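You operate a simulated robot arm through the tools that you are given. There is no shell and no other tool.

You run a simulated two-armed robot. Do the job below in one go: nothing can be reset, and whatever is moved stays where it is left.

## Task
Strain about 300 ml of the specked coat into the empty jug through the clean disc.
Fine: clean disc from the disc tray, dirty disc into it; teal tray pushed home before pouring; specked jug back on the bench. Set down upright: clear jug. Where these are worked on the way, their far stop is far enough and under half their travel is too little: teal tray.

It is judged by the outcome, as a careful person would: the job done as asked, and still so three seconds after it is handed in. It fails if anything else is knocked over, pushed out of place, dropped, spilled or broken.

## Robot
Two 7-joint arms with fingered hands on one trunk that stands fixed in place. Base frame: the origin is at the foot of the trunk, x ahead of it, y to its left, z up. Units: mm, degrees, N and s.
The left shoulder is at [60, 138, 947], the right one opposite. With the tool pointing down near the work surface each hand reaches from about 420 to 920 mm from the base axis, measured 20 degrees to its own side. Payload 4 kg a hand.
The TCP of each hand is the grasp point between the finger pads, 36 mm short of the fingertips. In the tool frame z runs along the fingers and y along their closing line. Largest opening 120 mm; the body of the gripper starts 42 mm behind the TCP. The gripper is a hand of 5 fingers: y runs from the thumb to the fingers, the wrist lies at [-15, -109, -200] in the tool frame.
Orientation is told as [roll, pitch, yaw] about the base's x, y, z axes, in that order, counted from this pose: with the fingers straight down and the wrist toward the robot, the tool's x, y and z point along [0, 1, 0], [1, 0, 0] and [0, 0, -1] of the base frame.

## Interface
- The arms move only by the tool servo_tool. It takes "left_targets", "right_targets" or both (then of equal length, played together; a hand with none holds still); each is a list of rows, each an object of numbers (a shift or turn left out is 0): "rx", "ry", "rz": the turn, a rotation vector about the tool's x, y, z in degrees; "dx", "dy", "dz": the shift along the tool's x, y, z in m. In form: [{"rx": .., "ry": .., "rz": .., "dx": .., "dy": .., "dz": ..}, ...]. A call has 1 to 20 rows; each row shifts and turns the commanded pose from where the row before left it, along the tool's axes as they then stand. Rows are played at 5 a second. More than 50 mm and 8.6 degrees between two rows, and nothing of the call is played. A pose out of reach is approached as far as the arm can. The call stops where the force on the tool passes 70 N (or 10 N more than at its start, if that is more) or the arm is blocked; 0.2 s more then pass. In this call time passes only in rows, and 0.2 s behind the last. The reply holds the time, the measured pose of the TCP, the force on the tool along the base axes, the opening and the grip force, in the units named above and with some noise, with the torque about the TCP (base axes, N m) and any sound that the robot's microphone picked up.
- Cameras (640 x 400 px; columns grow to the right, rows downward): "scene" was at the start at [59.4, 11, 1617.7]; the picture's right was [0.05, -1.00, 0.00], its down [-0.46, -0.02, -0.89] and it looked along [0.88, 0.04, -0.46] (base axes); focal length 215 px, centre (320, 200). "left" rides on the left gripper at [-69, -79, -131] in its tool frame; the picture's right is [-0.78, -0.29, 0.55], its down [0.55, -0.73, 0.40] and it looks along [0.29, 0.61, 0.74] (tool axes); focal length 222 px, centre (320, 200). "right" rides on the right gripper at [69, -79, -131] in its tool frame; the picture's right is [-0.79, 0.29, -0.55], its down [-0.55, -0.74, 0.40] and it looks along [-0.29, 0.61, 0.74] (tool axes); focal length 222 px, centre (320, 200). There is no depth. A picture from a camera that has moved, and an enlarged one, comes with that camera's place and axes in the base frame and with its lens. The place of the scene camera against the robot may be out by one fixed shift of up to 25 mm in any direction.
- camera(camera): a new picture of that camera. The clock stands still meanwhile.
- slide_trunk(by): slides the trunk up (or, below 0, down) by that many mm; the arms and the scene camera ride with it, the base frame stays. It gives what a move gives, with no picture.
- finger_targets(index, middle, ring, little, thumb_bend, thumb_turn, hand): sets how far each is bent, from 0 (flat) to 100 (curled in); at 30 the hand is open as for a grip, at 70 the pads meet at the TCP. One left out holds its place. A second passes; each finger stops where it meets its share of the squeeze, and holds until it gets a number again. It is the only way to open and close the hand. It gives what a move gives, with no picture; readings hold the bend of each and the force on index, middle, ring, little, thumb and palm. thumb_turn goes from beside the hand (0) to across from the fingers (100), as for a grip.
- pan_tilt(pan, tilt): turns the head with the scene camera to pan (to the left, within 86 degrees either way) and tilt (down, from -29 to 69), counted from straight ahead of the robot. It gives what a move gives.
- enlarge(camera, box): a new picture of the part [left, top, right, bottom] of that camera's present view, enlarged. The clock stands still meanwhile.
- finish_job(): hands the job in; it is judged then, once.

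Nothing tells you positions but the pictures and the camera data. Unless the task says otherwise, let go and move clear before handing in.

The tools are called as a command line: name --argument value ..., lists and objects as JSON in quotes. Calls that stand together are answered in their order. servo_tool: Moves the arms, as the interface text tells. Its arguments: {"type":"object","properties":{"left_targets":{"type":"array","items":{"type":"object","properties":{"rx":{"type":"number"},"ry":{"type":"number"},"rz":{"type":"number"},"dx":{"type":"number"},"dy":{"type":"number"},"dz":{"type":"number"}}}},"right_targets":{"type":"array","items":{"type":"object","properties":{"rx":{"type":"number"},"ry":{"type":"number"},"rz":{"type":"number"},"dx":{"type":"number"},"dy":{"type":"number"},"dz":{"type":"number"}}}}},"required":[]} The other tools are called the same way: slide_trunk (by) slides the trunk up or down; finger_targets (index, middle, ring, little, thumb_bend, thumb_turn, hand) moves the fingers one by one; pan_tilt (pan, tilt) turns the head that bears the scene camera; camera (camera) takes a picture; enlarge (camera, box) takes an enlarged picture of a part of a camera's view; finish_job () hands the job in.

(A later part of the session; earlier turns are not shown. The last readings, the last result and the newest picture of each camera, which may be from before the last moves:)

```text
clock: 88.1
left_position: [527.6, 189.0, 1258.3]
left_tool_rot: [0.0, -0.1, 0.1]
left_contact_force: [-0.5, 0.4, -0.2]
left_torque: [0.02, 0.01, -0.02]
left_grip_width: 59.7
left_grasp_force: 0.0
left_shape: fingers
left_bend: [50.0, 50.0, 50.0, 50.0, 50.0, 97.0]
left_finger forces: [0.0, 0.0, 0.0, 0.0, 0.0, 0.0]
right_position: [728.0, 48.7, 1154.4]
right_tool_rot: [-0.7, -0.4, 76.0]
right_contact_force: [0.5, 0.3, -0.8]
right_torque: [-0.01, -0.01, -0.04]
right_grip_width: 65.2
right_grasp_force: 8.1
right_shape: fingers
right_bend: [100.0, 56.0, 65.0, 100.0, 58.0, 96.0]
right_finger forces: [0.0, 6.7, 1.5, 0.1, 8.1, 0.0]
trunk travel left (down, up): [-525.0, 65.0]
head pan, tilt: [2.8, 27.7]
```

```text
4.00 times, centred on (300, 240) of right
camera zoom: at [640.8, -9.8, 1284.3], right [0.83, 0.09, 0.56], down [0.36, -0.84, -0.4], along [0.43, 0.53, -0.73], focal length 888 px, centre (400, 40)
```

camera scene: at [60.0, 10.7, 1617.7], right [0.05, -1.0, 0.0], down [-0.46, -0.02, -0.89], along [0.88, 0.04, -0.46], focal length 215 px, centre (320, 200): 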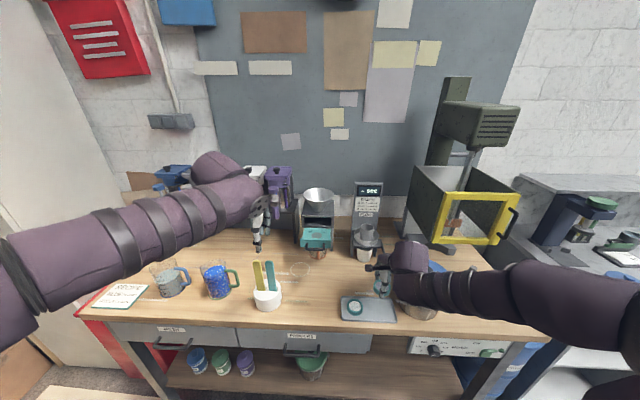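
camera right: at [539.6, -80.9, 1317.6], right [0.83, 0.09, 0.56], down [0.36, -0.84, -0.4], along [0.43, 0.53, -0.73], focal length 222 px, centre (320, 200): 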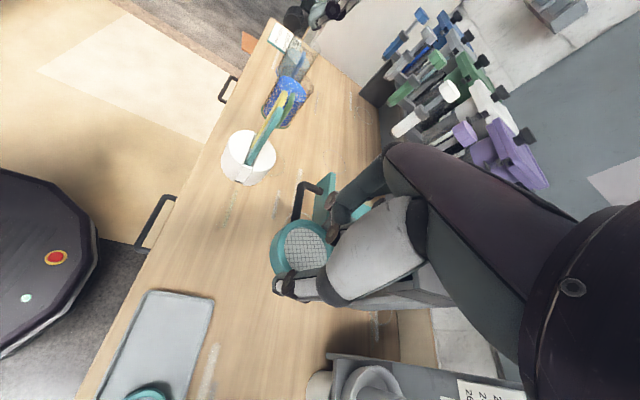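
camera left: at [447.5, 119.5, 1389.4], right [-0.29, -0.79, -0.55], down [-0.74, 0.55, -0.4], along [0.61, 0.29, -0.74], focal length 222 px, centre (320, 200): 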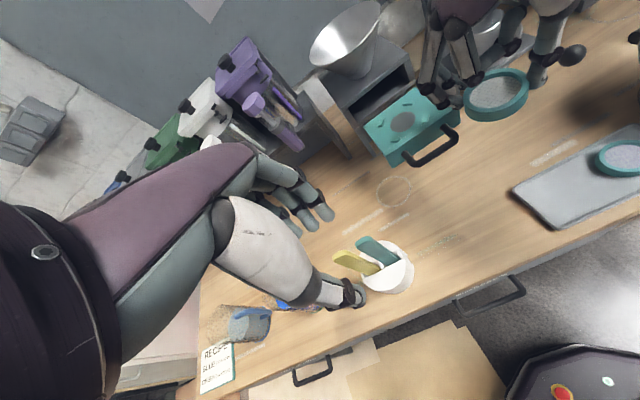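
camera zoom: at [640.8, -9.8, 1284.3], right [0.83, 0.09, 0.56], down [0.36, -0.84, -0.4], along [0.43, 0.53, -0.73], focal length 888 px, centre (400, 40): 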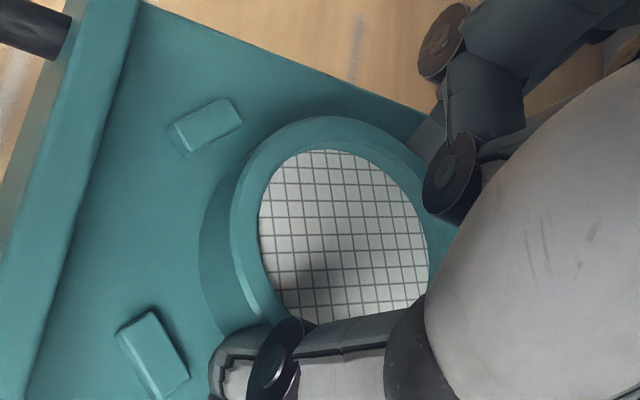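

The disc is aligned within about 1 mm. I'll make a tiny correction and lower in small steps, watching for contact.

servo_tool --right_targets '[{"dx": 0.0008, "dy": -0.0007, "dz": 0.002}, {"dz": 0.002}]'

servo_tool --right_targets '[{"dz": 0.002}]'

servo_tool --right_targets '[{"dz": 0.002}]'

```text
clock: 88.7
left_position: [529.1, 191.1, 1258.5]
left_tool_rot: [0.1, -0.1, 0.1]
left_contact_force: [0.2, -0.3, -0.6]
left_torque: [0.02, -0.02, 0.02]
left_grip_width: 59.5
left_grasp_force: 0.1
left_shape: fingers
left_bend: [50.0, 50.0, 50.0, 50.0, 50.0, 97.0]
left_finger forces: [0.0, 0.1, 0.0, 0.1, 0.0, 0.0]
right_position: [727.5, 49.2, 1150.6]
right_tool_rot: [-0.7, -0.3, 76.0]
right_contact_force: [0.0, -0.1, -0.9]
right_torque: [0.01, 0.02, 0.02]
right_grip_width: 64.9
right_grasp_force: 7.8
right_shape: fingers
right_bend: [100.0, 56.0, 65.0, 100.0, 58.0, 96.0]
right_finger forces: [0.0, 6.7, 1.5, 0.1, 8.1, 0.0]
trunk travel left (down, up): [-525.0, 65.0]
head pan, tilt: [2.8, 27.7]
```

```text
clock: 89.1
left_position: [528.6, 189.6, 1258.7]
left_tool_rot: [0.1, -0.1, 0.0]
left_contact_force: [0.5, 0.2, 0.2]
left_torque: [0.01, 0.02, -0.02]
left_grip_width: 59.9
left_grasp_force: 0.0
left_shape: fingers
left_bend: [50.0, 50.0, 50.0, 50.0, 50.0, 97.0]
left_finger forces: [0.0, 0.0, 0.0, 0.0, 0.0, 0.0]
right_position: [728.5, 49.0, 1148.0]
right_tool_rot: [-0.6, -0.3, 76.0]
right_contact_force: [0.6, -0.7, 0.3]
right_torque: [0.04, -0.01, -0.01]
right_grip_width: 64.8
right_grasp_force: 8.2
right_shape: fingers
right_bend: [100.0, 56.0, 65.0, 100.0, 58.0, 96.0]
right_finger forces: [0.1, 7.0, 1.6, 0.0, 8.2, 0.1]
trunk travel left (down, up): [-525.0, 65.0]
head pan, tilt: [2.8, 27.7]
```

```text
clock: 89.5
left_position: [528.5, 189.3, 1258.6]
left_tool_rot: [0.0, -0.1, 0.1]
left_contact_force: [-0.6, -0.3, -0.3]
left_torque: [0.0, 0.03, -0.02]
left_grip_width: 59.8
left_grasp_force: 0.0
left_shape: fingers
left_bend: [50.0, 50.0, 50.0, 50.0, 50.0, 97.0]
left_finger forces: [0.0, 0.1, 0.0, 0.1, 0.1, 0.1]
right_position: [728.5, 49.0, 1148.6]
right_tool_rot: [-0.6, -0.5, 76.0]
right_contact_force: [-0.5, 1.2, 5.1]
right_torque: [0.22, -0.12, -0.02]
right_grip_width: 64.9
right_grasp_force: 11.5
right_shape: fingers
right_bend: [100.0, 56.0, 65.0, 100.0, 58.0, 96.0]
right_finger forces: [0.1, 12.6, 1.6, 0.1, 8.6, 0.0]
trunk travel left (down, up): [-525.0, 65.0]
head pan, tilt: [2.8, 27.7]
```

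There is contact, and the torque suggests the disc edge is on the far +y tab. I'll look before nudging.

enlarge --camera "left" --box '[366, 80, 462, 140]'

enlarge --camera "right" --box '[230, 190, 358, 270]'

```text
6.67 times, centred on (414, 110) of left
camera zoom: at [446.7, 119.9, 1389.8], right [-0.29, -0.79, -0.55], down [-0.74, 0.55, -0.4], along [0.61, 0.29, -0.74], focal length 1481 px, centre (-307, 800)
```

zoom: 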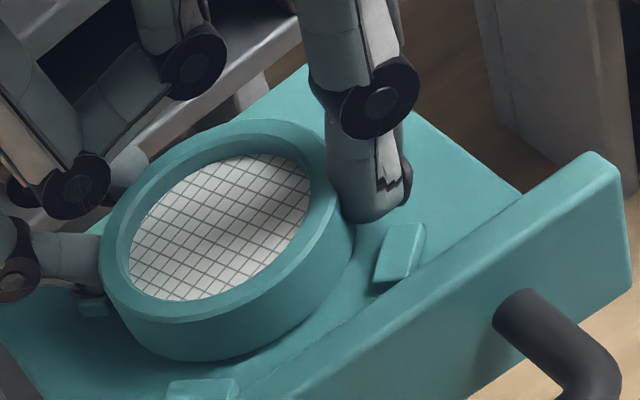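

```text
5.00 times, centred on (294, 230) of right
camera zoom: at [639.6, -10.0, 1277.3], right [0.82, 0.09, 0.56], down [0.36, -0.84, -0.4], along [0.44, 0.53, -0.73], focal length 1111 px, centre (450, 50)
```

zoom: 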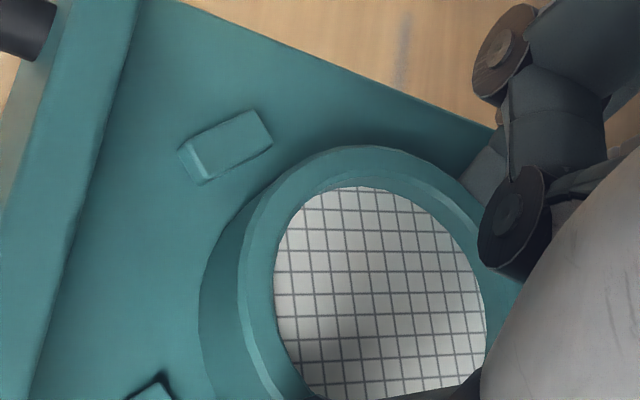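

servo_tool --right_targets '[{"dz": -0.0015}, {"dx": 0.0013, "dy": -0.001}, {"dz": 0.002}]'

servo_tool --right_targets '[{"dz": 0.0015}]'

```text
clock: 90.3
left_position: [527.9, 191.0, 1258.9]
left_tool_rot: [0.0, 0.0, 0.1]
left_contact_force: [0.4, -0.7, 0.0]
left_torque: [0.01, -0.01, -0.04]
left_grip_width: 59.8
left_grasp_force: 0.0
left_shape: fingers
left_bend: [50.0, 50.0, 50.0, 50.0, 50.0, 97.0]
left_finger forces: [0.0, 0.1, 0.1, 0.1, 0.0, 0.0]
right_position: [725.8, 49.0, 1147.4]
right_tool_rot: [-0.7, -0.4, 75.9]
right_contact_force: [0.6, 1.5, 7.0]
right_torque: [0.2, -0.17, 0.0]
right_grip_width: 65.2
right_grasp_force: 12.8
right_shape: fingers
right_bend: [100.0, 56.0, 65.0, 100.0, 58.0, 95.0]
right_finger forces: [0.0, 14.9, 1.7, 0.1, 8.9, 0.0]
trunk travel left (down, up): [-525.0, 65.0]
head pan, tilt: [2.8, 27.7]
```

```text
clock: 90.7
left_position: [528.0, 189.6, 1258.9]
left_tool_rot: [0.0, -0.1, 0.1]
left_contact_force: [0.7, 0.0, 0.1]
left_torque: [-0.03, 0.0, -0.01]
left_grip_width: 60.0
left_grasp_force: 0.0
left_shape: fingers
left_bend: [50.0, 50.0, 50.0, 50.0, 50.0, 97.0]
left_finger forces: [0.0, 0.0, 0.0, 0.1, 0.0, 0.0]
right_position: [725.1, 48.7, 1146.0]
right_tool_rot: [-0.7, -0.5, 76.0]
right_contact_force: [-0.3, 1.6, 13.1]
right_torque: [0.39, -0.29, -0.02]
right_grip_width: 65.1
right_grasp_force: 15.4
right_shape: fingers
right_bend: [100.0, 56.0, 65.0, 100.0, 58.0, 95.0]
right_finger forces: [0.0, 20.1, 1.6, 0.0, 9.1, 0.0]
trunk travel left (down, up): [-525.0, 65.0]
head pan, tilt: [2.8, 27.7]
```

enlarge --camera "left" --box '[366, 80, 462, 140]'

enlarge --camera "right" --box '[220, 190, 380, 310]'

enlarge --camera "scene" --box '[280, 200, 360, 260]'

```text
6.67 times, centred on (414, 110) of left
camera zoom: at [446.1, 119.9, 1390.0], right [-0.29, -0.79, -0.55], down [-0.74, 0.55, -0.4], along [0.61, 0.29, -0.74], focal length 1481 px, centre (-307, 800)
```

zoom: 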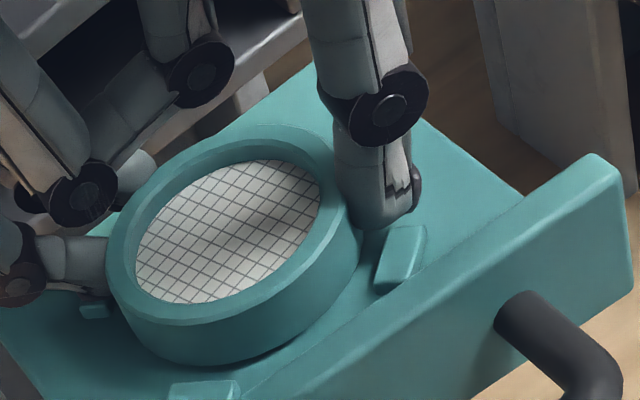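

```text
3.33 times, centred on (300, 250) of right
camera zoom: at [637.6, -10.3, 1275.8], right [0.82, 0.09, 0.56], down [0.36, -0.84, -0.4], along [0.44, 0.53, -0.73], focal length 740 px, centre (387, 33)
```

zoom: 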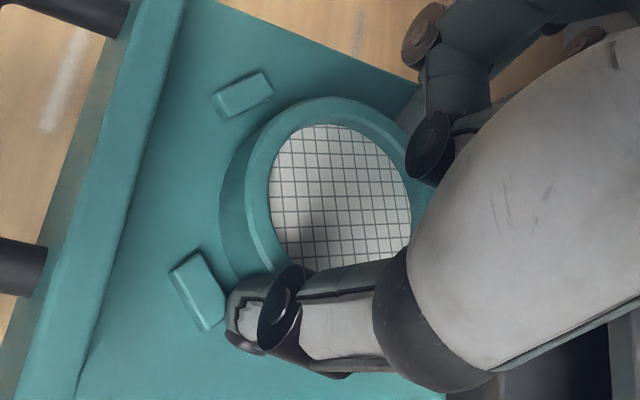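

```text
6.67 times, centred on (320, 230) of scene
camera zoom: at [58.3, 11.2, 1617.9], right [0.05, -1.0, 0.0], down [-0.46, -0.02, -0.89], along [0.88, 0.04, -0.46], focal length 1432 px, centre (320, 0)
```

zoom: 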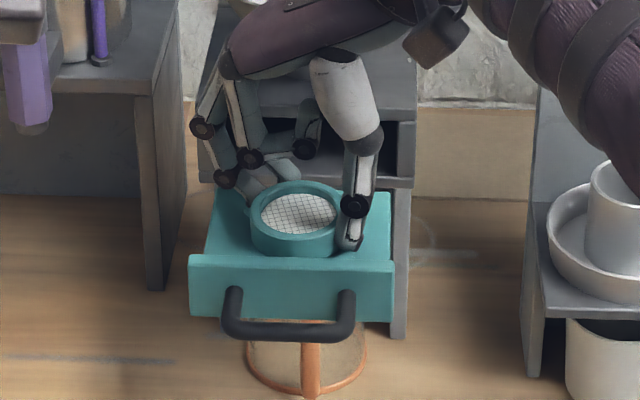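

The disc is too close to the far +y tab and has a gap at the near -y tab. I'll lift slightly, shift about (-1.8, -1.8) mm and lower again.

servo_tool --right_targets '[{"dz": -0.004}, {"dx": 0.0013, "dy": -0.0022}, {"dz": 0.002}]'

servo_tool --right_targets '[{"dz": 0.0015}]'

servo_tool --right_targets '[{"dz": 0.0015}]'

enlarge --camera "left" --box '[366, 80, 462, 140]'

```text
clock: 91.5
left_position: [527.9, 190.3, 1258.3]
left_tool_rot: [-0.1, -0.1, 0.2]
left_contact_force: [-1.1, -0.2, -0.7]
left_torque: [0.03, 0.04, -0.03]
left_grip_width: 60.0
left_grasp_force: 0.0
left_shape: fingers
left_bend: [50.0, 50.0, 50.0, 50.0, 50.0, 97.0]
left_finger forces: [0.0, 0.0, 0.1, 0.0, 0.0, 0.1]
right_position: [724.5, 45.5, 1146.4]
right_tool_rot: [-0.6, -0.3, 76.1]
right_contact_force: [-0.8, -0.1, 4.1]
right_torque: [0.03, -0.1, 0.01]
right_grip_width: 65.0
right_grasp_force: 11.0
right_shape: fingers
right_bend: [100.0, 57.0, 65.0, 100.0, 58.0, 95.0]
right_finger forces: [0.1, 11.3, 1.5, 0.0, 9.0, 0.0]
trunk travel left (down, up): [-525.0, 65.0]
head pan, tilt: [2.8, 27.7]
```

```text
clock: 91.9
left_position: [528.2, 189.8, 1257.8]
left_tool_rot: [-0.1, -0.1, 0.1]
left_contact_force: [-0.6, 0.2, -0.6]
left_torque: [-0.01, -0.03, -0.01]
left_grip_width: 59.5
left_grasp_force: 0.1
left_shape: fingers
left_bend: [50.0, 50.0, 50.0, 50.0, 50.0, 97.0]
left_finger forces: [0.0, 0.0, 0.0, 0.0, 0.0, 0.0]
right_position: [723.4, 46.2, 1145.8]
right_tool_rot: [-0.6, -0.3, 76.0]
right_contact_force: [0.1, -0.5, 5.0]
right_torque: [0.15, -0.09, 0.02]
right_grip_width: 65.0
right_grasp_force: 12.7
right_shape: fingers
right_bend: [100.0, 57.0, 65.0, 100.0, 58.0, 95.0]
right_finger forces: [0.0, 13.9, 1.5, 0.0, 9.5, 0.1]
trunk travel left (down, up): [-525.0, 65.0]
head pan, tilt: [2.8, 27.7]
```

```text
clock: 92.3
left_position: [527.7, 189.8, 1257.9]
left_tool_rot: [0.0, 0.0, 0.1]
left_contact_force: [1.1, 0.0, 0.2]
left_torque: [-0.03, 0.01, 0.0]
left_grip_width: 59.8
left_grasp_force: 0.2
left_shape: fingers
left_bend: [50.0, 50.0, 50.0, 50.0, 50.0, 97.0]
left_finger forces: [0.0, 0.1, 0.0, 0.0, 0.0, 0.0]
right_position: [723.7, 45.7, 1145.3]
right_tool_rot: [-0.8, -0.3, 76.1]
right_contact_force: [-0.8, -0.4, 8.0]
right_torque: [0.11, -0.17, -0.05]
right_grip_width: 65.3
right_grasp_force: 14.5
right_shape: fingers
right_bend: [100.0, 56.0, 65.0, 100.0, 58.0, 95.0]
right_finger forces: [0.0, 16.2, 1.6, 0.0, 9.8, 0.0]
trunk travel left (down, up): [-525.0, 65.0]
head pan, tilt: [2.8, 27.7]
```

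```text
6.67 times, centred on (414, 110) of left
camera zoom: at [446.4, 119.4, 1389.9], right [-0.29, -0.79, -0.55], down [-0.74, 0.55, -0.4], along [0.61, 0.29, -0.74], focal length 1481 px, centre (-307, 800)
```

zoom: 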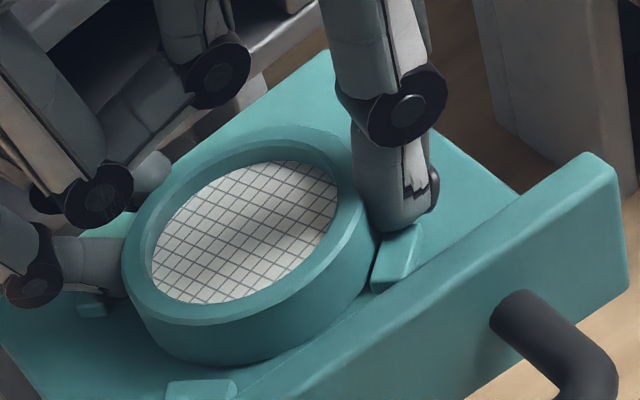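

The disc now touches the near -y tab instead, so the right place is about halfway. I'll shift half back and check the contact.

servo_tool --right_targets '[{"dz": -0.003}, {"dx": -0.0007, "dy": 0.0011}, {"dz": 0.002}, {"dz": 0.001}]'

enlarge --camera "left" --box '[366, 80, 462, 140]'

enlarge --camera "right" --box '[220, 190, 380, 310]'

```text
clock: 93.3
left_position: [527.7, 189.3, 1258.7]
left_tool_rot: [0.1, 0.0, 0.0]
left_contact_force: [-0.1, -1.4, -0.1]
left_torque: [-0.02, -0.01, -0.04]
left_grip_width: 59.7
left_grasp_force: 0.0
left_shape: fingers
left_bend: [50.0, 50.0, 50.0, 50.0, 50.0, 97.0]
left_finger forces: [0.0, 0.0, 0.1, 0.1, 0.0, 0.0]
right_position: [724.9, 45.6, 1144.7]
right_tool_rot: [-0.7, -0.4, 76.0]
right_contact_force: [-0.3, -1.9, 8.6]
right_torque: [0.15, -0.12, -0.03]
right_grip_width: 65.1
right_grasp_force: 14.4
right_shape: fingers
right_bend: [100.0, 57.0, 65.0, 100.0, 58.0, 95.0]
right_finger forces: [0.0, 16.9, 1.7, 0.2, 10.0, 0.0]
trunk travel left (down, up): [-525.0, 65.0]
head pan, tilt: [2.8, 27.7]
```

```text
6.67 times, centred on (414, 110) of left
camera zoom: at [446.3, 119.5, 1389.9], right [-0.29, -0.79, -0.55], down [-0.74, 0.55, -0.4], along [0.61, 0.29, -0.74], focal length 1481 px, centre (-307, 800)
```

zoom: 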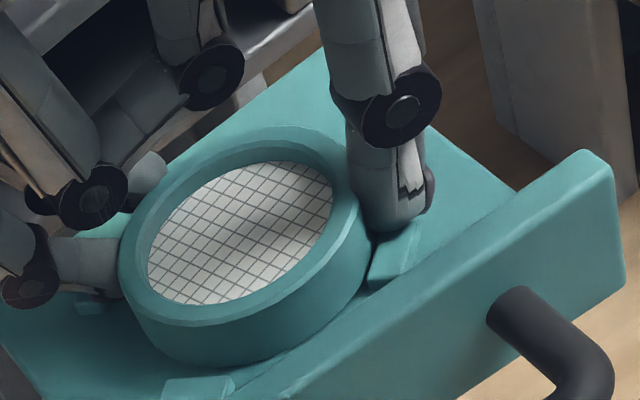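

```text
3.33 times, centred on (300, 250) of right
camera zoom: at [636.7, -11.9, 1274.5], right [0.82, 0.09, 0.56], down [0.36, -0.84, -0.4], along [0.44, 0.53, -0.73], focal length 740 px, centre (387, 33)
```

zoom: 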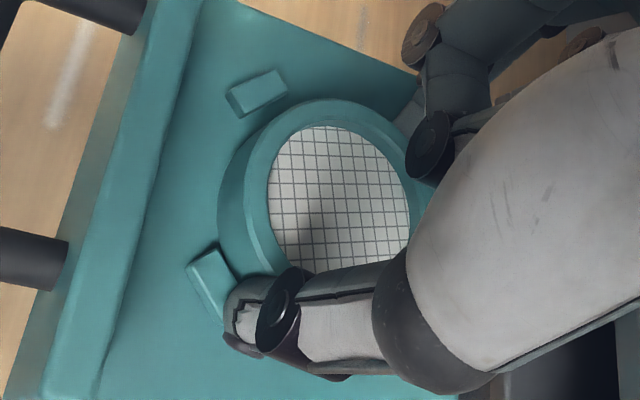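

The tray moved slightly along with the disc, which suggests the disc is engaged between the tabs. I'll release it gently and check whether it sits flat.

finger_targets --hand "right" --middle 51 --ring 52 --thumb_bend 52

enlarge --camera "left" --box '[366, 80, 462, 140]'

enlarge --camera "right" --box '[220, 190, 380, 310]'

```text
clock: 94.3
left_position: [528.3, 189.5, 1258.3]
left_tool_rot: [0.1, 0.0, 0.2]
left_contact_force: [0.2, 0.1, 0.0]
left_torque: [-0.02, -0.01, -0.02]
left_grip_width: 59.7
left_grasp_force: 0.1
left_shape: fingers
left_bend: [50.0, 50.0, 50.0, 50.0, 50.0, 97.0]
left_finger forces: [0.1, 0.0, 0.1, 0.1, 0.1, 0.0]
right_position: [726.1, 46.4, 1143.2]
right_tool_rot: [-0.6, -0.3, 76.0]
right_contact_force: [-1.4, -3.2, 3.5]
right_torque: [0.0, -0.05, -0.02]
right_grip_width: 66.7
right_grasp_force: 2.5
right_shape: fingers
right_bend: [100.0, 53.0, 52.0, 100.0, 52.0, 97.0]
right_finger forces: [0.1, 4.3, 0.1, 0.1, 0.5, 0.0]
trunk travel left (down, up): [-525.0, 65.0]
head pan, tilt: [2.8, 27.7]
```

```text
6.67 times, centred on (414, 110) of left
camera zoom: at [446.8, 119.4, 1389.7], right [-0.29, -0.79, -0.55], down [-0.74, 0.55, -0.4], along [0.61, 0.29, -0.74], focal length 1481 px, centre (-307, 800)
```

zoom: 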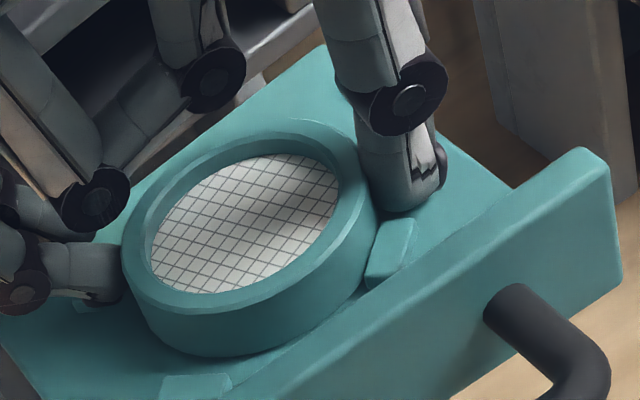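

```text
3.33 times, centred on (300, 250) of right
camera zoom: at [637.2, -12.1, 1273.6], right [0.83, 0.09, 0.56], down [0.36, -0.84, -0.4], along [0.43, 0.53, -0.73], focal length 740 px, centre (387, 33)
```

zoom: 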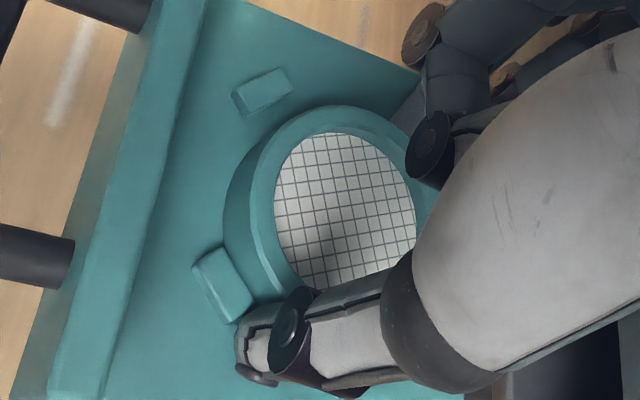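

finger_targets --hand "right" --middle 45 --ring 45 --thumb_bend 45

servo_tool --right_targets '[{"dz": -0.01}, {"dz": -0.02}]'

enlarge --camera "left" --box '[366, 80, 462, 140]'

enlarge --camera "right" --box '[220, 190, 380, 310]'

enlarge --camera "scene" --box '[280, 200, 360, 260]'

```text
clock: 95.3
left_position: [528.3, 189.2, 1258.0]
left_tool_rot: [0.0, 0.0, 0.1]
left_contact_force: [0.9, 0.6, -0.9]
left_torque: [-0.03, 0.02, 0.05]
left_grip_width: 59.7
left_grasp_force: 0.0
left_shape: fingers
left_bend: [50.0, 50.0, 50.0, 50.0, 50.0, 97.0]
left_finger forces: [0.0, 0.0, 0.0, 0.0, 0.0, 0.0]
right_position: [725.9, 47.8, 1143.1]
right_tool_rot: [-0.7, -0.3, 76.0]
right_contact_force: [0.1, -0.5, -0.1]
right_torque: [-0.01, 0.02, -0.01]
right_grip_width: 69.7
right_grasp_force: 0.0
right_shape: fingers
right_bend: [100.0, 45.0, 45.0, 100.0, 45.0, 97.0]
right_finger forces: [0.0, 0.0, 0.0, 0.0, 0.0, 0.1]
trunk travel left (down, up): [-525.0, 65.0]
head pan, tilt: [2.8, 27.7]
```

```text
clock: 95.9
left_position: [529.1, 191.6, 1257.4]
left_tool_rot: [0.0, 0.0, 0.2]
left_contact_force: [0.1, 0.0, -0.7]
left_torque: [-0.02, 0.02, 0.04]
left_grip_width: 59.8
left_grasp_force: 0.1
left_shape: fingers
left_bend: [50.0, 50.0, 50.0, 50.0, 50.0, 97.0]
left_finger forces: [0.0, 0.1, 0.0, 0.1, 0.0, 0.1]
right_position: [725.2, 47.9, 1172.7]
right_tool_rot: [-0.7, -0.3, 76.0]
right_contact_force: [0.6, 0.2, -0.1]
right_torque: [0.01, 0.04, 0.01]
right_grip_width: 70.1
right_grasp_force: 0.1
right_shape: fingers
right_bend: [100.0, 45.0, 45.0, 100.0, 45.0, 97.0]
right_finger forces: [0.0, 0.0, 0.0, 0.1, 0.0, 0.1]
trunk travel left (down, up): [-525.0, 65.0]
head pan, tilt: [2.8, 27.7]
```

```text
6.67 times, centred on (414, 110) of left
camera zoom: at [447.3, 120.3, 1389.4], right [-0.29, -0.79, -0.55], down [-0.74, 0.55, -0.4], along [0.61, 0.29, -0.74], focal length 1481 px, centre (-307, 800)
```

zoom: 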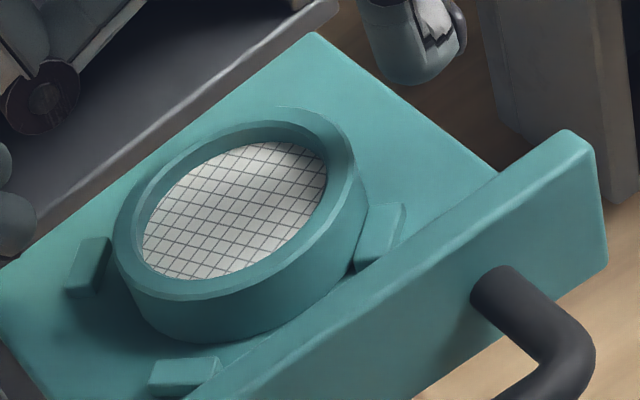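

```text
3.33 times, centred on (300, 250) of right
camera zoom: at [637.6, -10.8, 1303.2], right [0.83, 0.09, 0.56], down [0.36, -0.85, -0.4], along [0.43, 0.53, -0.73], focal length 740 px, centre (387, 33)
```

zoom: 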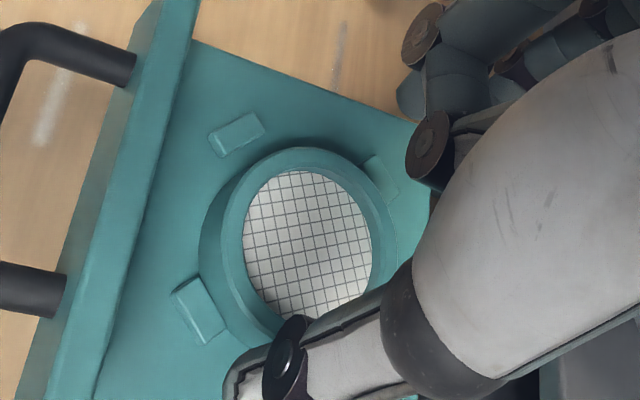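

```text
6.67 times, centred on (320, 230) of scene
camera zoom: at [59.7, 11.6, 1617.7], right [0.05, -1.0, 0.0], down [-0.46, -0.02, -0.89], along [0.88, 0.04, -0.46], focal length 1432 px, centre (320, 0)
```

zoom: 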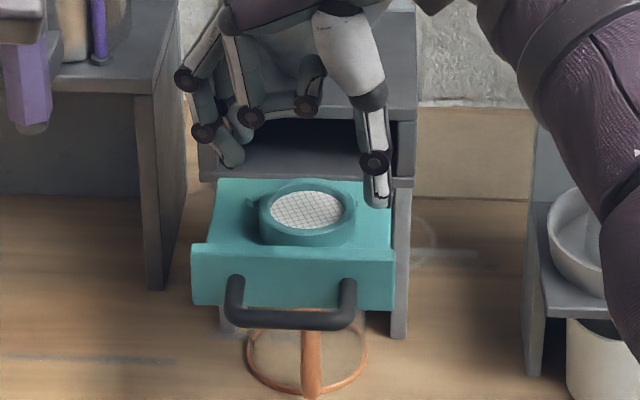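

The disc looks seated flat on the plate, between the tabs and over the hole. I'll retreat the right hand back and to the right.

servo_tool --right_targets '[{"dz": -0.012}, {"dx": 0.02425, "dy": -0.02665}, {"dx": 0.02425, "dy": -0.02665}, {"dx": 0.02425, "dy": -0.02665}, {"dx": 0.02425, "dy": -0.02665}, {"rz": 8}, {"rz": 8}, {"rz": 8}, {"rz": 8}, {"rz": 8}, {"rz": 8}, {"rz": 8}, {"rz": 8}, {"rz": 8}, {"rz": 4}]'

enlarge --camera "left" --box '[350, 60, 478, 140]'

camera --camera "right"

```text
clock: 99.1
left_position: [528.3, 190.4, 1258.8]
left_tool_rot: [0.0, 0.0, 0.1]
left_contact_force: [0.3, 0.1, 0.5]
left_torque: [0.02, 0.01, 0.04]
left_grip_width: 59.7
left_grasp_force: 0.0
left_shape: fingers
left_bend: [50.0, 50.0, 50.0, 50.0, 50.0, 97.0]
left_finger forces: [0.0, 0.0, 0.0, 0.0, 0.0, 0.0]
right_position: [605.1, -32.7, 1184.1]
right_tool_rot: [0.2, -0.7, -0.1]
right_contact_force: [-1.0, 0.1, 0.6]
right_torque: [-0.01, 0.01, -0.02]
right_grip_width: 70.1
right_grasp_force: 0.0
right_shape: fingers
right_bend: [100.0, 45.0, 45.0, 100.0, 45.0, 97.0]
right_finger forces: [0.1, 0.0, 0.1, 0.1, 0.0, 0.0]
right hand out of reach, approached as far as the arm can: row 1
trunk travel left (down, up): [-525.0, 65.0]
head pan, tilt: [2.8, 27.7]
```

```text
5.00 times, centred on (414, 100) of left
camera zoom: at [447.1, 119.7, 1389.5], right [-0.29, -0.79, -0.55], down [-0.74, 0.55, -0.4], along [0.61, 0.29, -0.74], focal length 1111 px, centre (-150, 700)
```

zoom: 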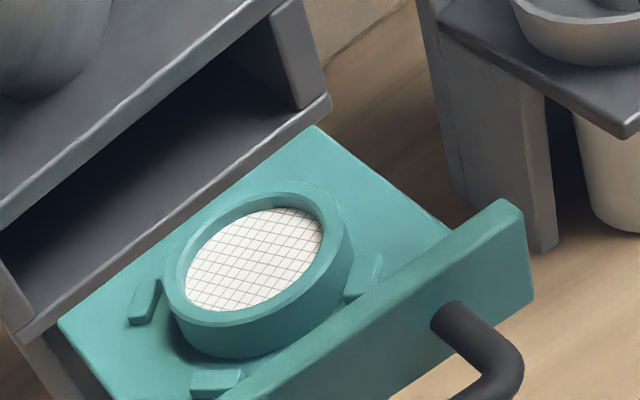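

```text
taken
camera right: at [525.0, 38.2, 1313.8], right [0.28, -0.79, 0.55], down [-0.73, -0.55, -0.41], along [0.62, -0.28, -0.73], focal length 222 px, centre (320, 200)
```

right: 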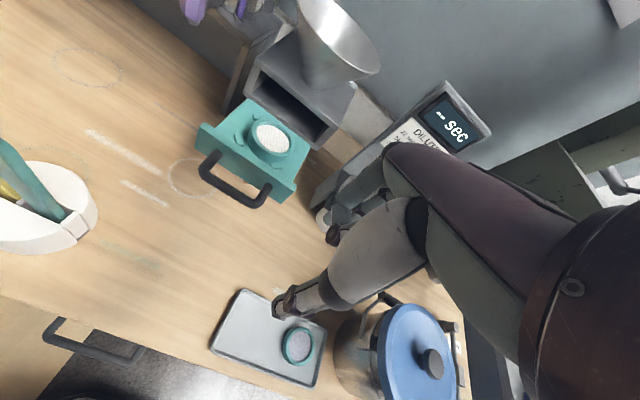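

enlarge --camera "right" --box '[190, 90, 318, 220]'

enlarge --camera "left" --box '[374, 94, 438, 134]'

```text
3.08 times, centred on (254, 155) of right
camera zoom: at [525.0, 38.2, 1313.8], right [0.28, -0.79, 0.55], down [-0.73, -0.55, -0.41], along [0.62, -0.28, -0.73], focal length 684 px, centre (523, 338)
```

zoom: 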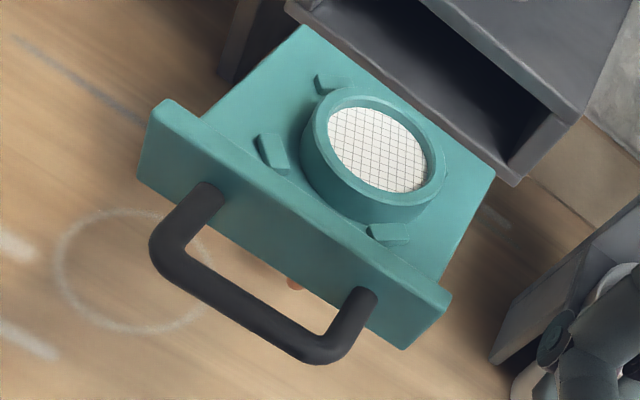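

```text
10.00 times, centred on (406, 114) of left
camera zoom: at [447.1, 119.7, 1389.5], right [-0.29, -0.79, -0.55], down [-0.74, 0.55, -0.4], along [0.61, 0.29, -0.74], focal length 2221 px, centre (-540, 1060)
```

zoom: 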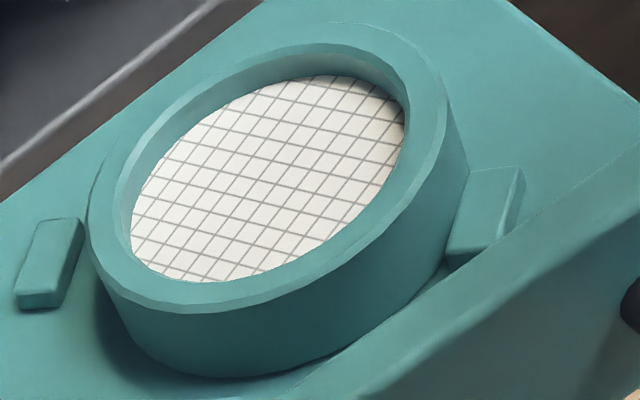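

From these views I can't tell whether the disc rides on the hidden far -y tab. I'll move the right hand to where its camera sees the tray from the right.

servo_tool --right_targets '[{"dx": -0.03, "dy": -0.01, "dz": -0.02}, {"dx": -0.03, "dy": -0.01, "dz": -0.02}, {"dx": -0.03, "dy": -0.01, "dz": -0.01}, {"dx": -0.03, "dy": -0.01, "dz": -0.01}]'

enlarge --camera "right" --box '[110, 70, 238, 150]'

```text
clock: 100.1
left_position: [527.7, 189.9, 1258.1]
left_tool_rot: [0.0, 0.1, 0.2]
left_contact_force: [0.0, 0.5, 0.5]
left_torque: [0.0, 0.02, -0.02]
left_grip_width: 59.7
left_grasp_force: 0.1
left_shape: fingers
left_bend: [50.0, 50.0, 50.0, 50.0, 50.0, 97.0]
left_finger forces: [0.1, 0.0, 0.1, 0.1, 0.0, 0.0]
right_position: [564.0, -154.2, 1242.3]
right_tool_rot: [0.2, -0.8, -0.1]
right_contact_force: [-0.7, -0.2, -0.5]
right_torque: [0.03, -0.05, -0.01]
right_grip_width: 70.4
right_grasp_force: 0.1
right_shape: fingers
right_bend: [100.0, 45.0, 45.0, 100.0, 45.0, 97.0]
right_finger forces: [0.0, 0.0, 0.0, 0.0, 0.0, 0.1]
trunk travel left (down, up): [-525.0, 65.0]
head pan, tilt: [2.8, 27.7]
```

```text
5.00 times, centred on (174, 110) of right
camera zoom: at [483.1, -83.5, 1373.6], right [0.29, -0.79, 0.55], down [-0.73, -0.55, -0.41], along [0.62, -0.28, -0.73], focal length 1111 px, centre (1050, 650)
```

zoom: 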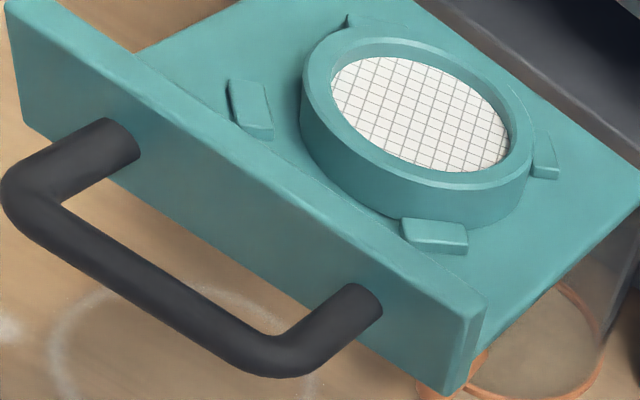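

From here all four tabs are visible. The disc sits flat between them, much like the dirty one did at the start. Next I'll bring the left hand to the handle, pitched forward, to push the tray home.

servo_tool --left_targets '[{"dx": -0.0353, "dy": 0.008, "dz": 0.017}, {"dx": -0.0353, "dy": 0.008, "dz": 0.017}, {"dx": -0.0353, "dy": 0.008, "dz": 0.017}, {"dx": -0.0353, "dy": 0.008, "dz": 0.017}, {"rx": -7.2}, {"rx": -7.2}, {"rx": -7.2}, {"rx": -7.2}, {"rx": -7.2}, {"rx": -7.2}, {"rx": -7.2}]'

finger_targets --hand "left" --index 57 --middle 57 --ring 57 --little 57 --thumb_bend 57

camera --camera "right"

camera --camera "left"

```text
clock: 102.5
left_position: [562.2, 48.7, 1191.4]
left_tool_rot: [0.0, -50.5, 0.1]
left_contact_force: [0.0, -0.5, -0.1]
left_torque: [0.01, -0.01, -0.04]
left_grip_width: 59.4
left_grasp_force: 0.0
left_shape: fingers
left_bend: [50.0, 50.0, 50.0, 50.0, 50.0, 97.0]
left_finger forces: [0.1, 0.0, 0.1, 0.1, 0.0, 0.1]
right_position: [564.6, -153.0, 1242.8]
right_tool_rot: [0.2, -0.7, 0.0]
right_contact_force: [0.0, 0.4, -0.3]
right_torque: [-0.02, 0.01, -0.01]
right_grip_width: 70.0
right_grasp_force: 0.0
right_shape: fingers
right_bend: [100.0, 45.0, 45.0, 100.0, 45.0, 97.0]
right_finger forces: [0.1, 0.0, 0.0, 0.0, 0.0, 0.1]
trunk travel left (down, up): [-525.0, 65.0]
head pan, tilt: [2.8, 27.7]
```

```text
clock: 103.5
left_position: [562.2, 48.5, 1191.6]
left_tool_rot: [0.0, -50.5, 0.1]
left_contact_force: [1.2, -0.3, 0.5]
left_torque: [-0.02, 0.03, -0.02]
left_grip_width: 42.8
left_grasp_force: 0.1
left_shape: fingers
left_bend: [56.0, 56.0, 56.0, 56.0, 56.0, 97.0]
left_finger forces: [0.0, 0.1, 0.1, 0.1, 0.0, 0.0]
right_position: [563.4, -151.9, 1242.1]
right_tool_rot: [0.3, -0.7, 0.0]
right_contact_force: [0.3, 0.2, 0.4]
right_torque: [0.04, 0.0, 0.01]
right_grip_width: 70.1
right_grasp_force: 0.1
right_shape: fingers
right_bend: [100.0, 45.0, 45.0, 100.0, 45.0, 97.0]
right_finger forces: [0.0, 0.0, 0.0, 0.1, 0.1, 0.0]
trunk travel left (down, up): [-525.0, 65.0]
head pan, tilt: [2.8, 27.7]
```

```text
taken
camera right: at [483.7, -82.8, 1373.3], right [0.28, -0.79, 0.55], down [-0.73, -0.55, -0.41], along [0.62, -0.28, -0.73], focal length 222 px, centre (320, 200)
```

right: 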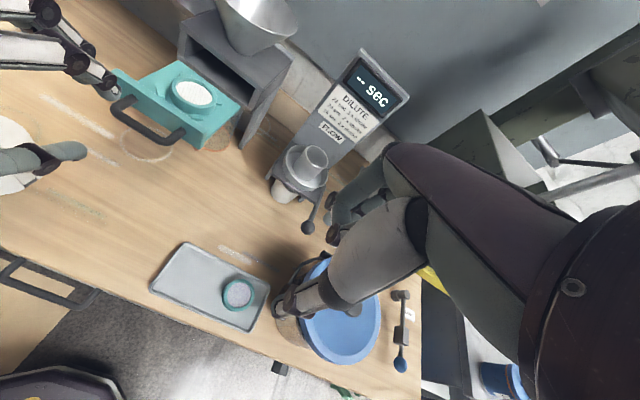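

```text
taken
camera left: at [408.3, -21.6, 1214.2], right [0.24, -0.78, -0.57], down [-0.16, 0.55, -0.82], along [0.96, 0.29, 0.0], focal length 222 px, centre (320, 200)
```

left: 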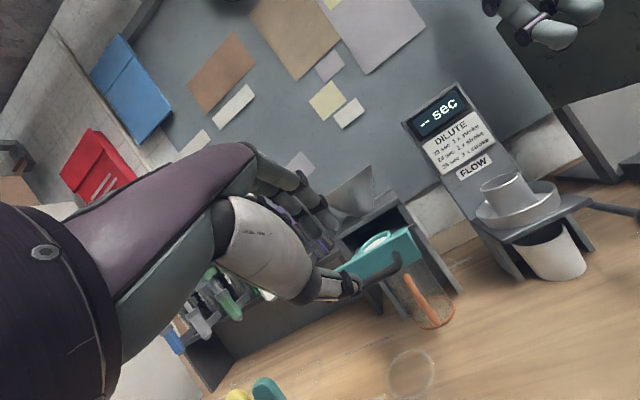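

servo_tool --left_targets '[{"dy": -0.0045, "dz": 0.0295}, {"dy": -0.0045, "dz": 0.0295}]'

enlarge --camera "right" --box '[40, 40, 248, 170]'

enlarge --camera "left" --box '[260, 180, 452, 300]'

```text
clock: 104.1
left_position: [600.5, 48.9, 1147.0]
left_tool_rot: [0.0, -50.5, 0.2]
left_contact_force: [0.4, 0.1, 0.3]
left_torque: [-0.01, 0.0, 0.0]
left_grip_width: 42.4
left_grasp_force: 0.0
left_shape: fingers
left_bend: [56.0, 56.0, 56.0, 56.0, 56.0, 97.0]
left_finger forces: [0.0, 0.0, 0.0, 0.0, 0.0, 0.0]
right_position: [564.8, -152.2, 1242.9]
right_tool_rot: [0.2, -0.5, 0.0]
right_contact_force: [0.0, 0.5, -0.8]
right_torque: [0.01, 0.02, -0.01]
right_grip_width: 70.2
right_grasp_force: 0.1
right_shape: fingers
right_bend: [100.0, 45.0, 45.0, 100.0, 45.0, 97.0]
right_finger forces: [0.0, 0.0, 0.0, 0.0, 0.0, 0.0]
trunk travel left (down, up): [-525.0, 65.0]
head pan, tilt: [2.8, 27.7]
```

```text
3.08 times, centred on (144, 105) of right
camera zoom: at [484.3, -82.7, 1373.1], right [0.29, -0.79, 0.55], down [-0.73, -0.55, -0.41], along [0.62, -0.28, -0.73], focal length 684 px, centre (862, 492)
```

zoom: 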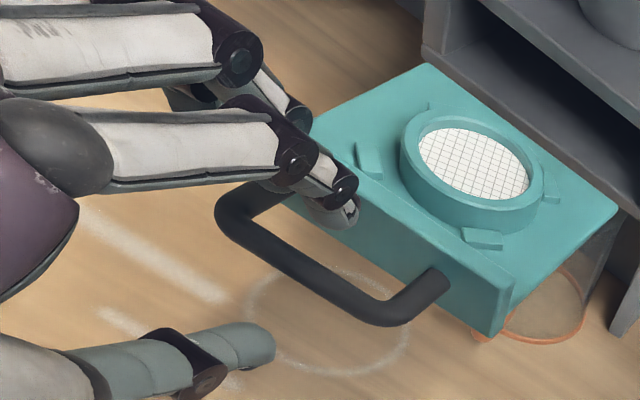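

```text
3.33 times, centred on (356, 240) of left
camera zoom: at [448.0, -21.3, 1169.9], right [0.24, -0.78, -0.57], down [-0.16, 0.55, -0.82], along [0.96, 0.29, 0.0], focal length 740 px, centre (200, 67)
```

zoom: 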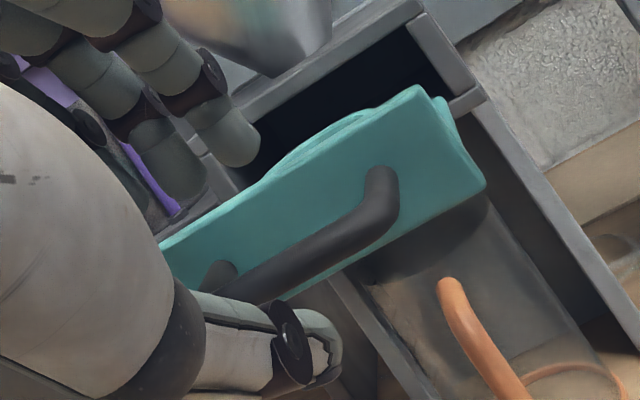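

servo_tool --left_targets '[{"dz": 0.012}, {"dz": 0.012}]'

enlarge --camera "left" --box '[260, 180, 452, 300]'

enlarge --camera "right" --box '[60, 40, 220, 140]'

```text
clock: 104.7
left_position: [621.1, 50.8, 1131.4]
left_tool_rot: [0.1, -50.3, 0.1]
left_contact_force: [-0.3, -0.3, 0.2]
left_torque: [-0.02, 0.0, -0.04]
left_grip_width: 42.4
left_grasp_force: 0.0
left_shape: fingers
left_bend: [56.0, 56.0, 56.0, 56.0, 56.0, 97.0]
left_finger forces: [0.0, 0.0, 0.0, 0.0, 0.0, 0.0]
right_position: [565.2, -154.5, 1242.4]
right_tool_rot: [0.2, -0.8, 0.0]
right_contact_force: [0.2, -0.2, -0.7]
right_torque: [0.01, 0.01, 0.01]
right_grip_width: 69.9
right_grasp_force: 0.1
right_shape: fingers
right_bend: [100.0, 45.0, 45.0, 100.0, 45.0, 97.0]
right_finger forces: [0.0, 0.0, 0.0, 0.0, 0.1, 0.0]
trunk travel left (down, up): [-525.0, 65.0]
head pan, tilt: [2.8, 27.7]
```

```text
3.33 times, centred on (356, 240) of left
camera zoom: at [466.8, -20.9, 1154.4], right [0.24, -0.78, -0.57], down [-0.16, 0.55, -0.82], along [0.96, 0.29, 0.0], focal length 740 px, centre (200, 67)
```

zoom: 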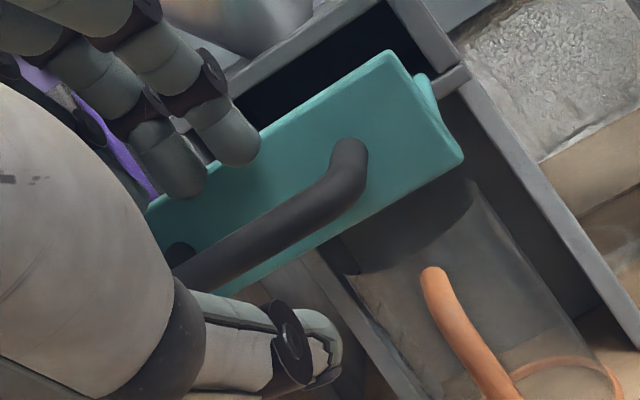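

```text
4.00 times, centred on (140, 90) of right
camera zoom: at [484.0, -82.8, 1373.2], right [0.29, -0.79, 0.55], down [-0.73, -0.55, -0.41], along [0.62, -0.28, -0.73], focal length 888 px, centre (1040, 640)
```

zoom: 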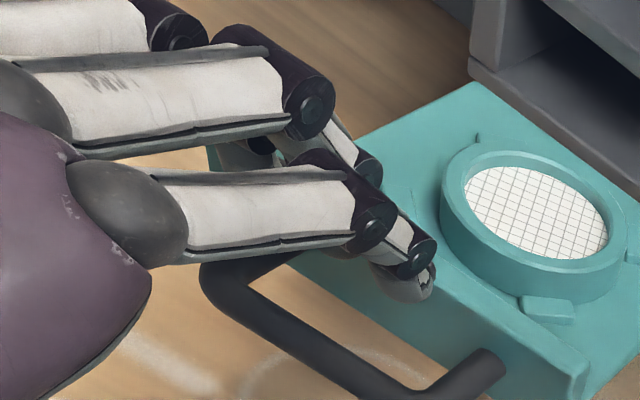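

The bar is centred between the fingers and thumb. I'll advance slightly and close.

servo_tool --left_targets '[{"dz": 0.004}]'

finger_targets --hand "left" --index 74 --middle 74 --ring 74 --little 72 --thumb_bend 74

enlarge --camera "left" --box '[260, 180, 452, 300]'

enlarge --camera "right" --box '[60, 40, 220, 140]'

```text
clock: 105.1
left_position: [623.6, 49.6, 1129.4]
left_tool_rot: [0.0, -50.4, 0.0]
left_contact_force: [-0.8, -0.3, -0.2]
left_torque: [0.0, -0.01, -0.01]
left_grip_width: 41.6
left_grasp_force: 0.3
left_shape: fingers
left_bend: [56.0, 56.0, 56.0, 56.0, 56.0, 97.0]
left_finger forces: [0.1, 0.1, 0.1, 0.0, 0.0, 0.0]
right_position: [563.2, -154.7, 1243.2]
right_tool_rot: [0.3, -0.7, 0.0]
right_contact_force: [0.8, 0.0, 0.0]
right_torque: [-0.02, -0.03, 0.02]
right_grip_width: 70.3
right_grasp_force: 0.1
right_shape: fingers
right_bend: [100.0, 45.0, 45.0, 100.0, 45.0, 97.0]
right_finger forces: [0.0, 0.1, 0.0, 0.1, 0.0, 0.0]
trunk travel left (down, up): [-525.0, 65.0]
head pan, tilt: [2.8, 27.7]
```

```text
clock: 106.1
left_position: [622.6, 50.1, 1130.2]
left_tool_rot: [-0.1, -50.4, 0.2]
left_contact_force: [1.2, 2.7, 7.7]
left_torque: [0.53, -0.16, -0.06]
left_grip_width: 3.4
left_grasp_force: 15.5
left_shape: fingers
left_bend: [73.0, 73.0, 73.0, 72.0, 68.0, 97.0]
left_finger forces: [4.3, 3.7, 13.5, 0.1, 10.0, 0.0]
right_position: [563.8, -153.3, 1243.7]
right_tool_rot: [0.2, -0.7, 0.0]
right_contact_force: [-0.5, -1.2, -0.8]
right_torque: [0.0, -0.02, -0.03]
right_grip_width: 70.0
right_grasp_force: 0.0
right_shape: fingers
right_bend: [100.0, 45.0, 45.0, 100.0, 45.0, 97.0]
right_finger forces: [0.0, 0.1, 0.0, 0.0, 0.0, 0.1]
trunk travel left (down, up): [-525.0, 65.0]
head pan, tilt: [2.8, 27.7]
```

```text
3.33 times, centred on (356, 240) of left
camera zoom: at [469.6, -20.8, 1152.7], right [0.24, -0.78, -0.57], down [-0.16, 0.55, -0.82], along [0.96, 0.29, 0.0], focal length 740 px, centre (200, 67)
```

zoom: 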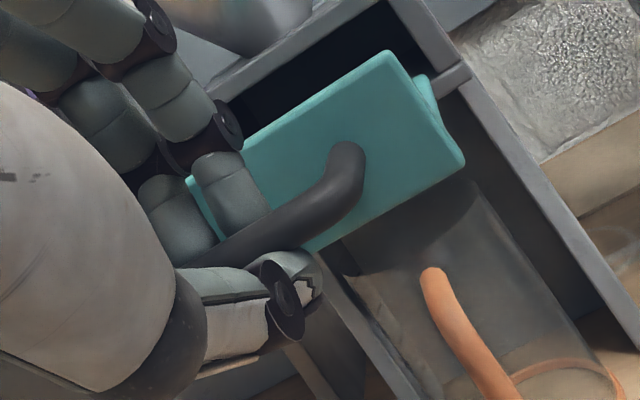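

```text
4.00 times, centred on (140, 90) of right
camera zoom: at [483.3, -82.5, 1373.6], right [0.28, -0.79, 0.55], down [-0.73, -0.55, -0.41], along [0.62, -0.28, -0.73], focal length 888 px, centre (1040, 640)
```

zoom: 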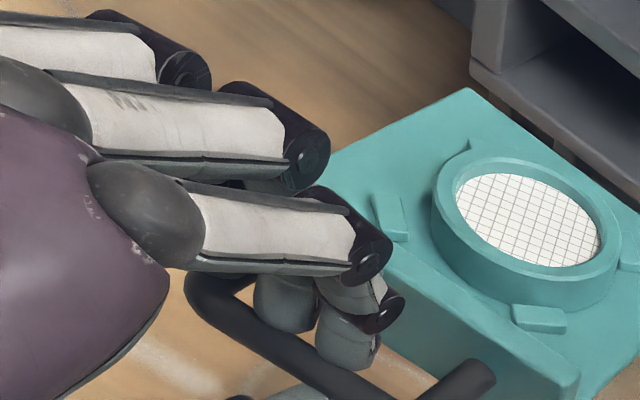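

The bar is gripped. I'll push the tray in along +x, slowly near the end.

servo_tool --left_targets '[{"dy": 0.00956, "dz": 0.01156}, {"dy": 0.00956, "dz": 0.01156}, {"dy": 0.00956, "dz": 0.01156}, {"dy": 0.00956, "dz": 0.01156}, {"dy": 0.00956, "dz": 0.01156}]'

camera --camera "right"

camera --camera "left"

```text
clock: 107.3
left_position: [698.6, 49.8, 1133.1]
left_tool_rot: [0.0, -49.7, 0.2]
left_contact_force: [-0.6, -1.5, -8.6]
left_torque: [0.2, 0.1, -0.12]
left_grip_width: 5.0
left_grasp_force: 11.3
left_shape: fingers
left_bend: [73.0, 73.0, 73.0, 72.0, 67.0, 97.0]
left_finger forces: [1.9, 1.6, 4.1, 0.0, 14.8, 0.1]
left hand out of reach, approached as far as the arm can: row 5
right_position: [565.4, -153.3, 1242.6]
right_tool_rot: [0.2, -0.6, 0.1]
right_contact_force: [0.4, 0.6, 0.3]
right_torque: [-0.03, -0.01, 0.02]
right_grip_width: 70.1
right_grasp_force: 0.1
right_shape: fingers
right_bend: [100.0, 45.0, 45.0, 100.0, 45.0, 97.0]
right_finger forces: [0.1, 0.0, 0.0, 0.1, 0.1, 0.1]
trunk travel left (down, up): [-525.0, 65.0]
head pan, tilt: [2.8, 27.7]
```

```text
taken
camera right: at [485.1, -83.0, 1372.4], right [0.29, -0.79, 0.55], down [-0.73, -0.55, -0.41], along [0.62, -0.28, -0.73], focal length 222 px, centre (320, 200)
```

right: 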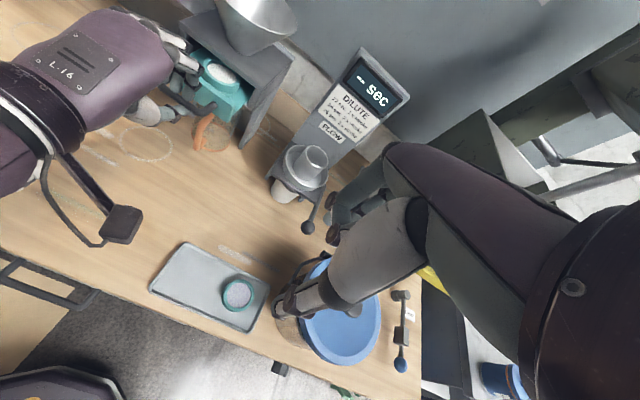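

```text
taken
camera left: at [545.8, -20.7, 1158.3], right [0.23, -0.78, -0.58], down [-0.17, 0.55, -0.82], along [0.96, 0.29, -0.01], focal length 222 px, centre (320, 200)
```

left: 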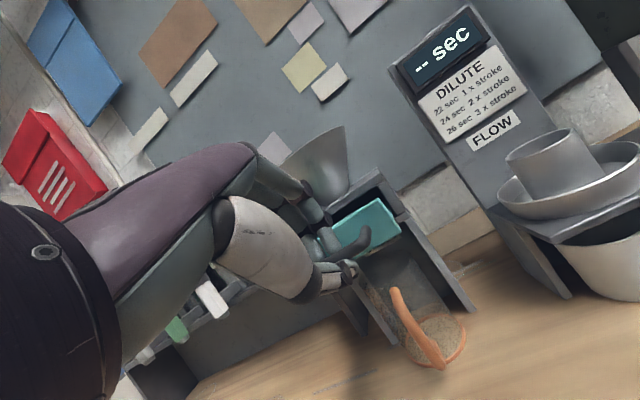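

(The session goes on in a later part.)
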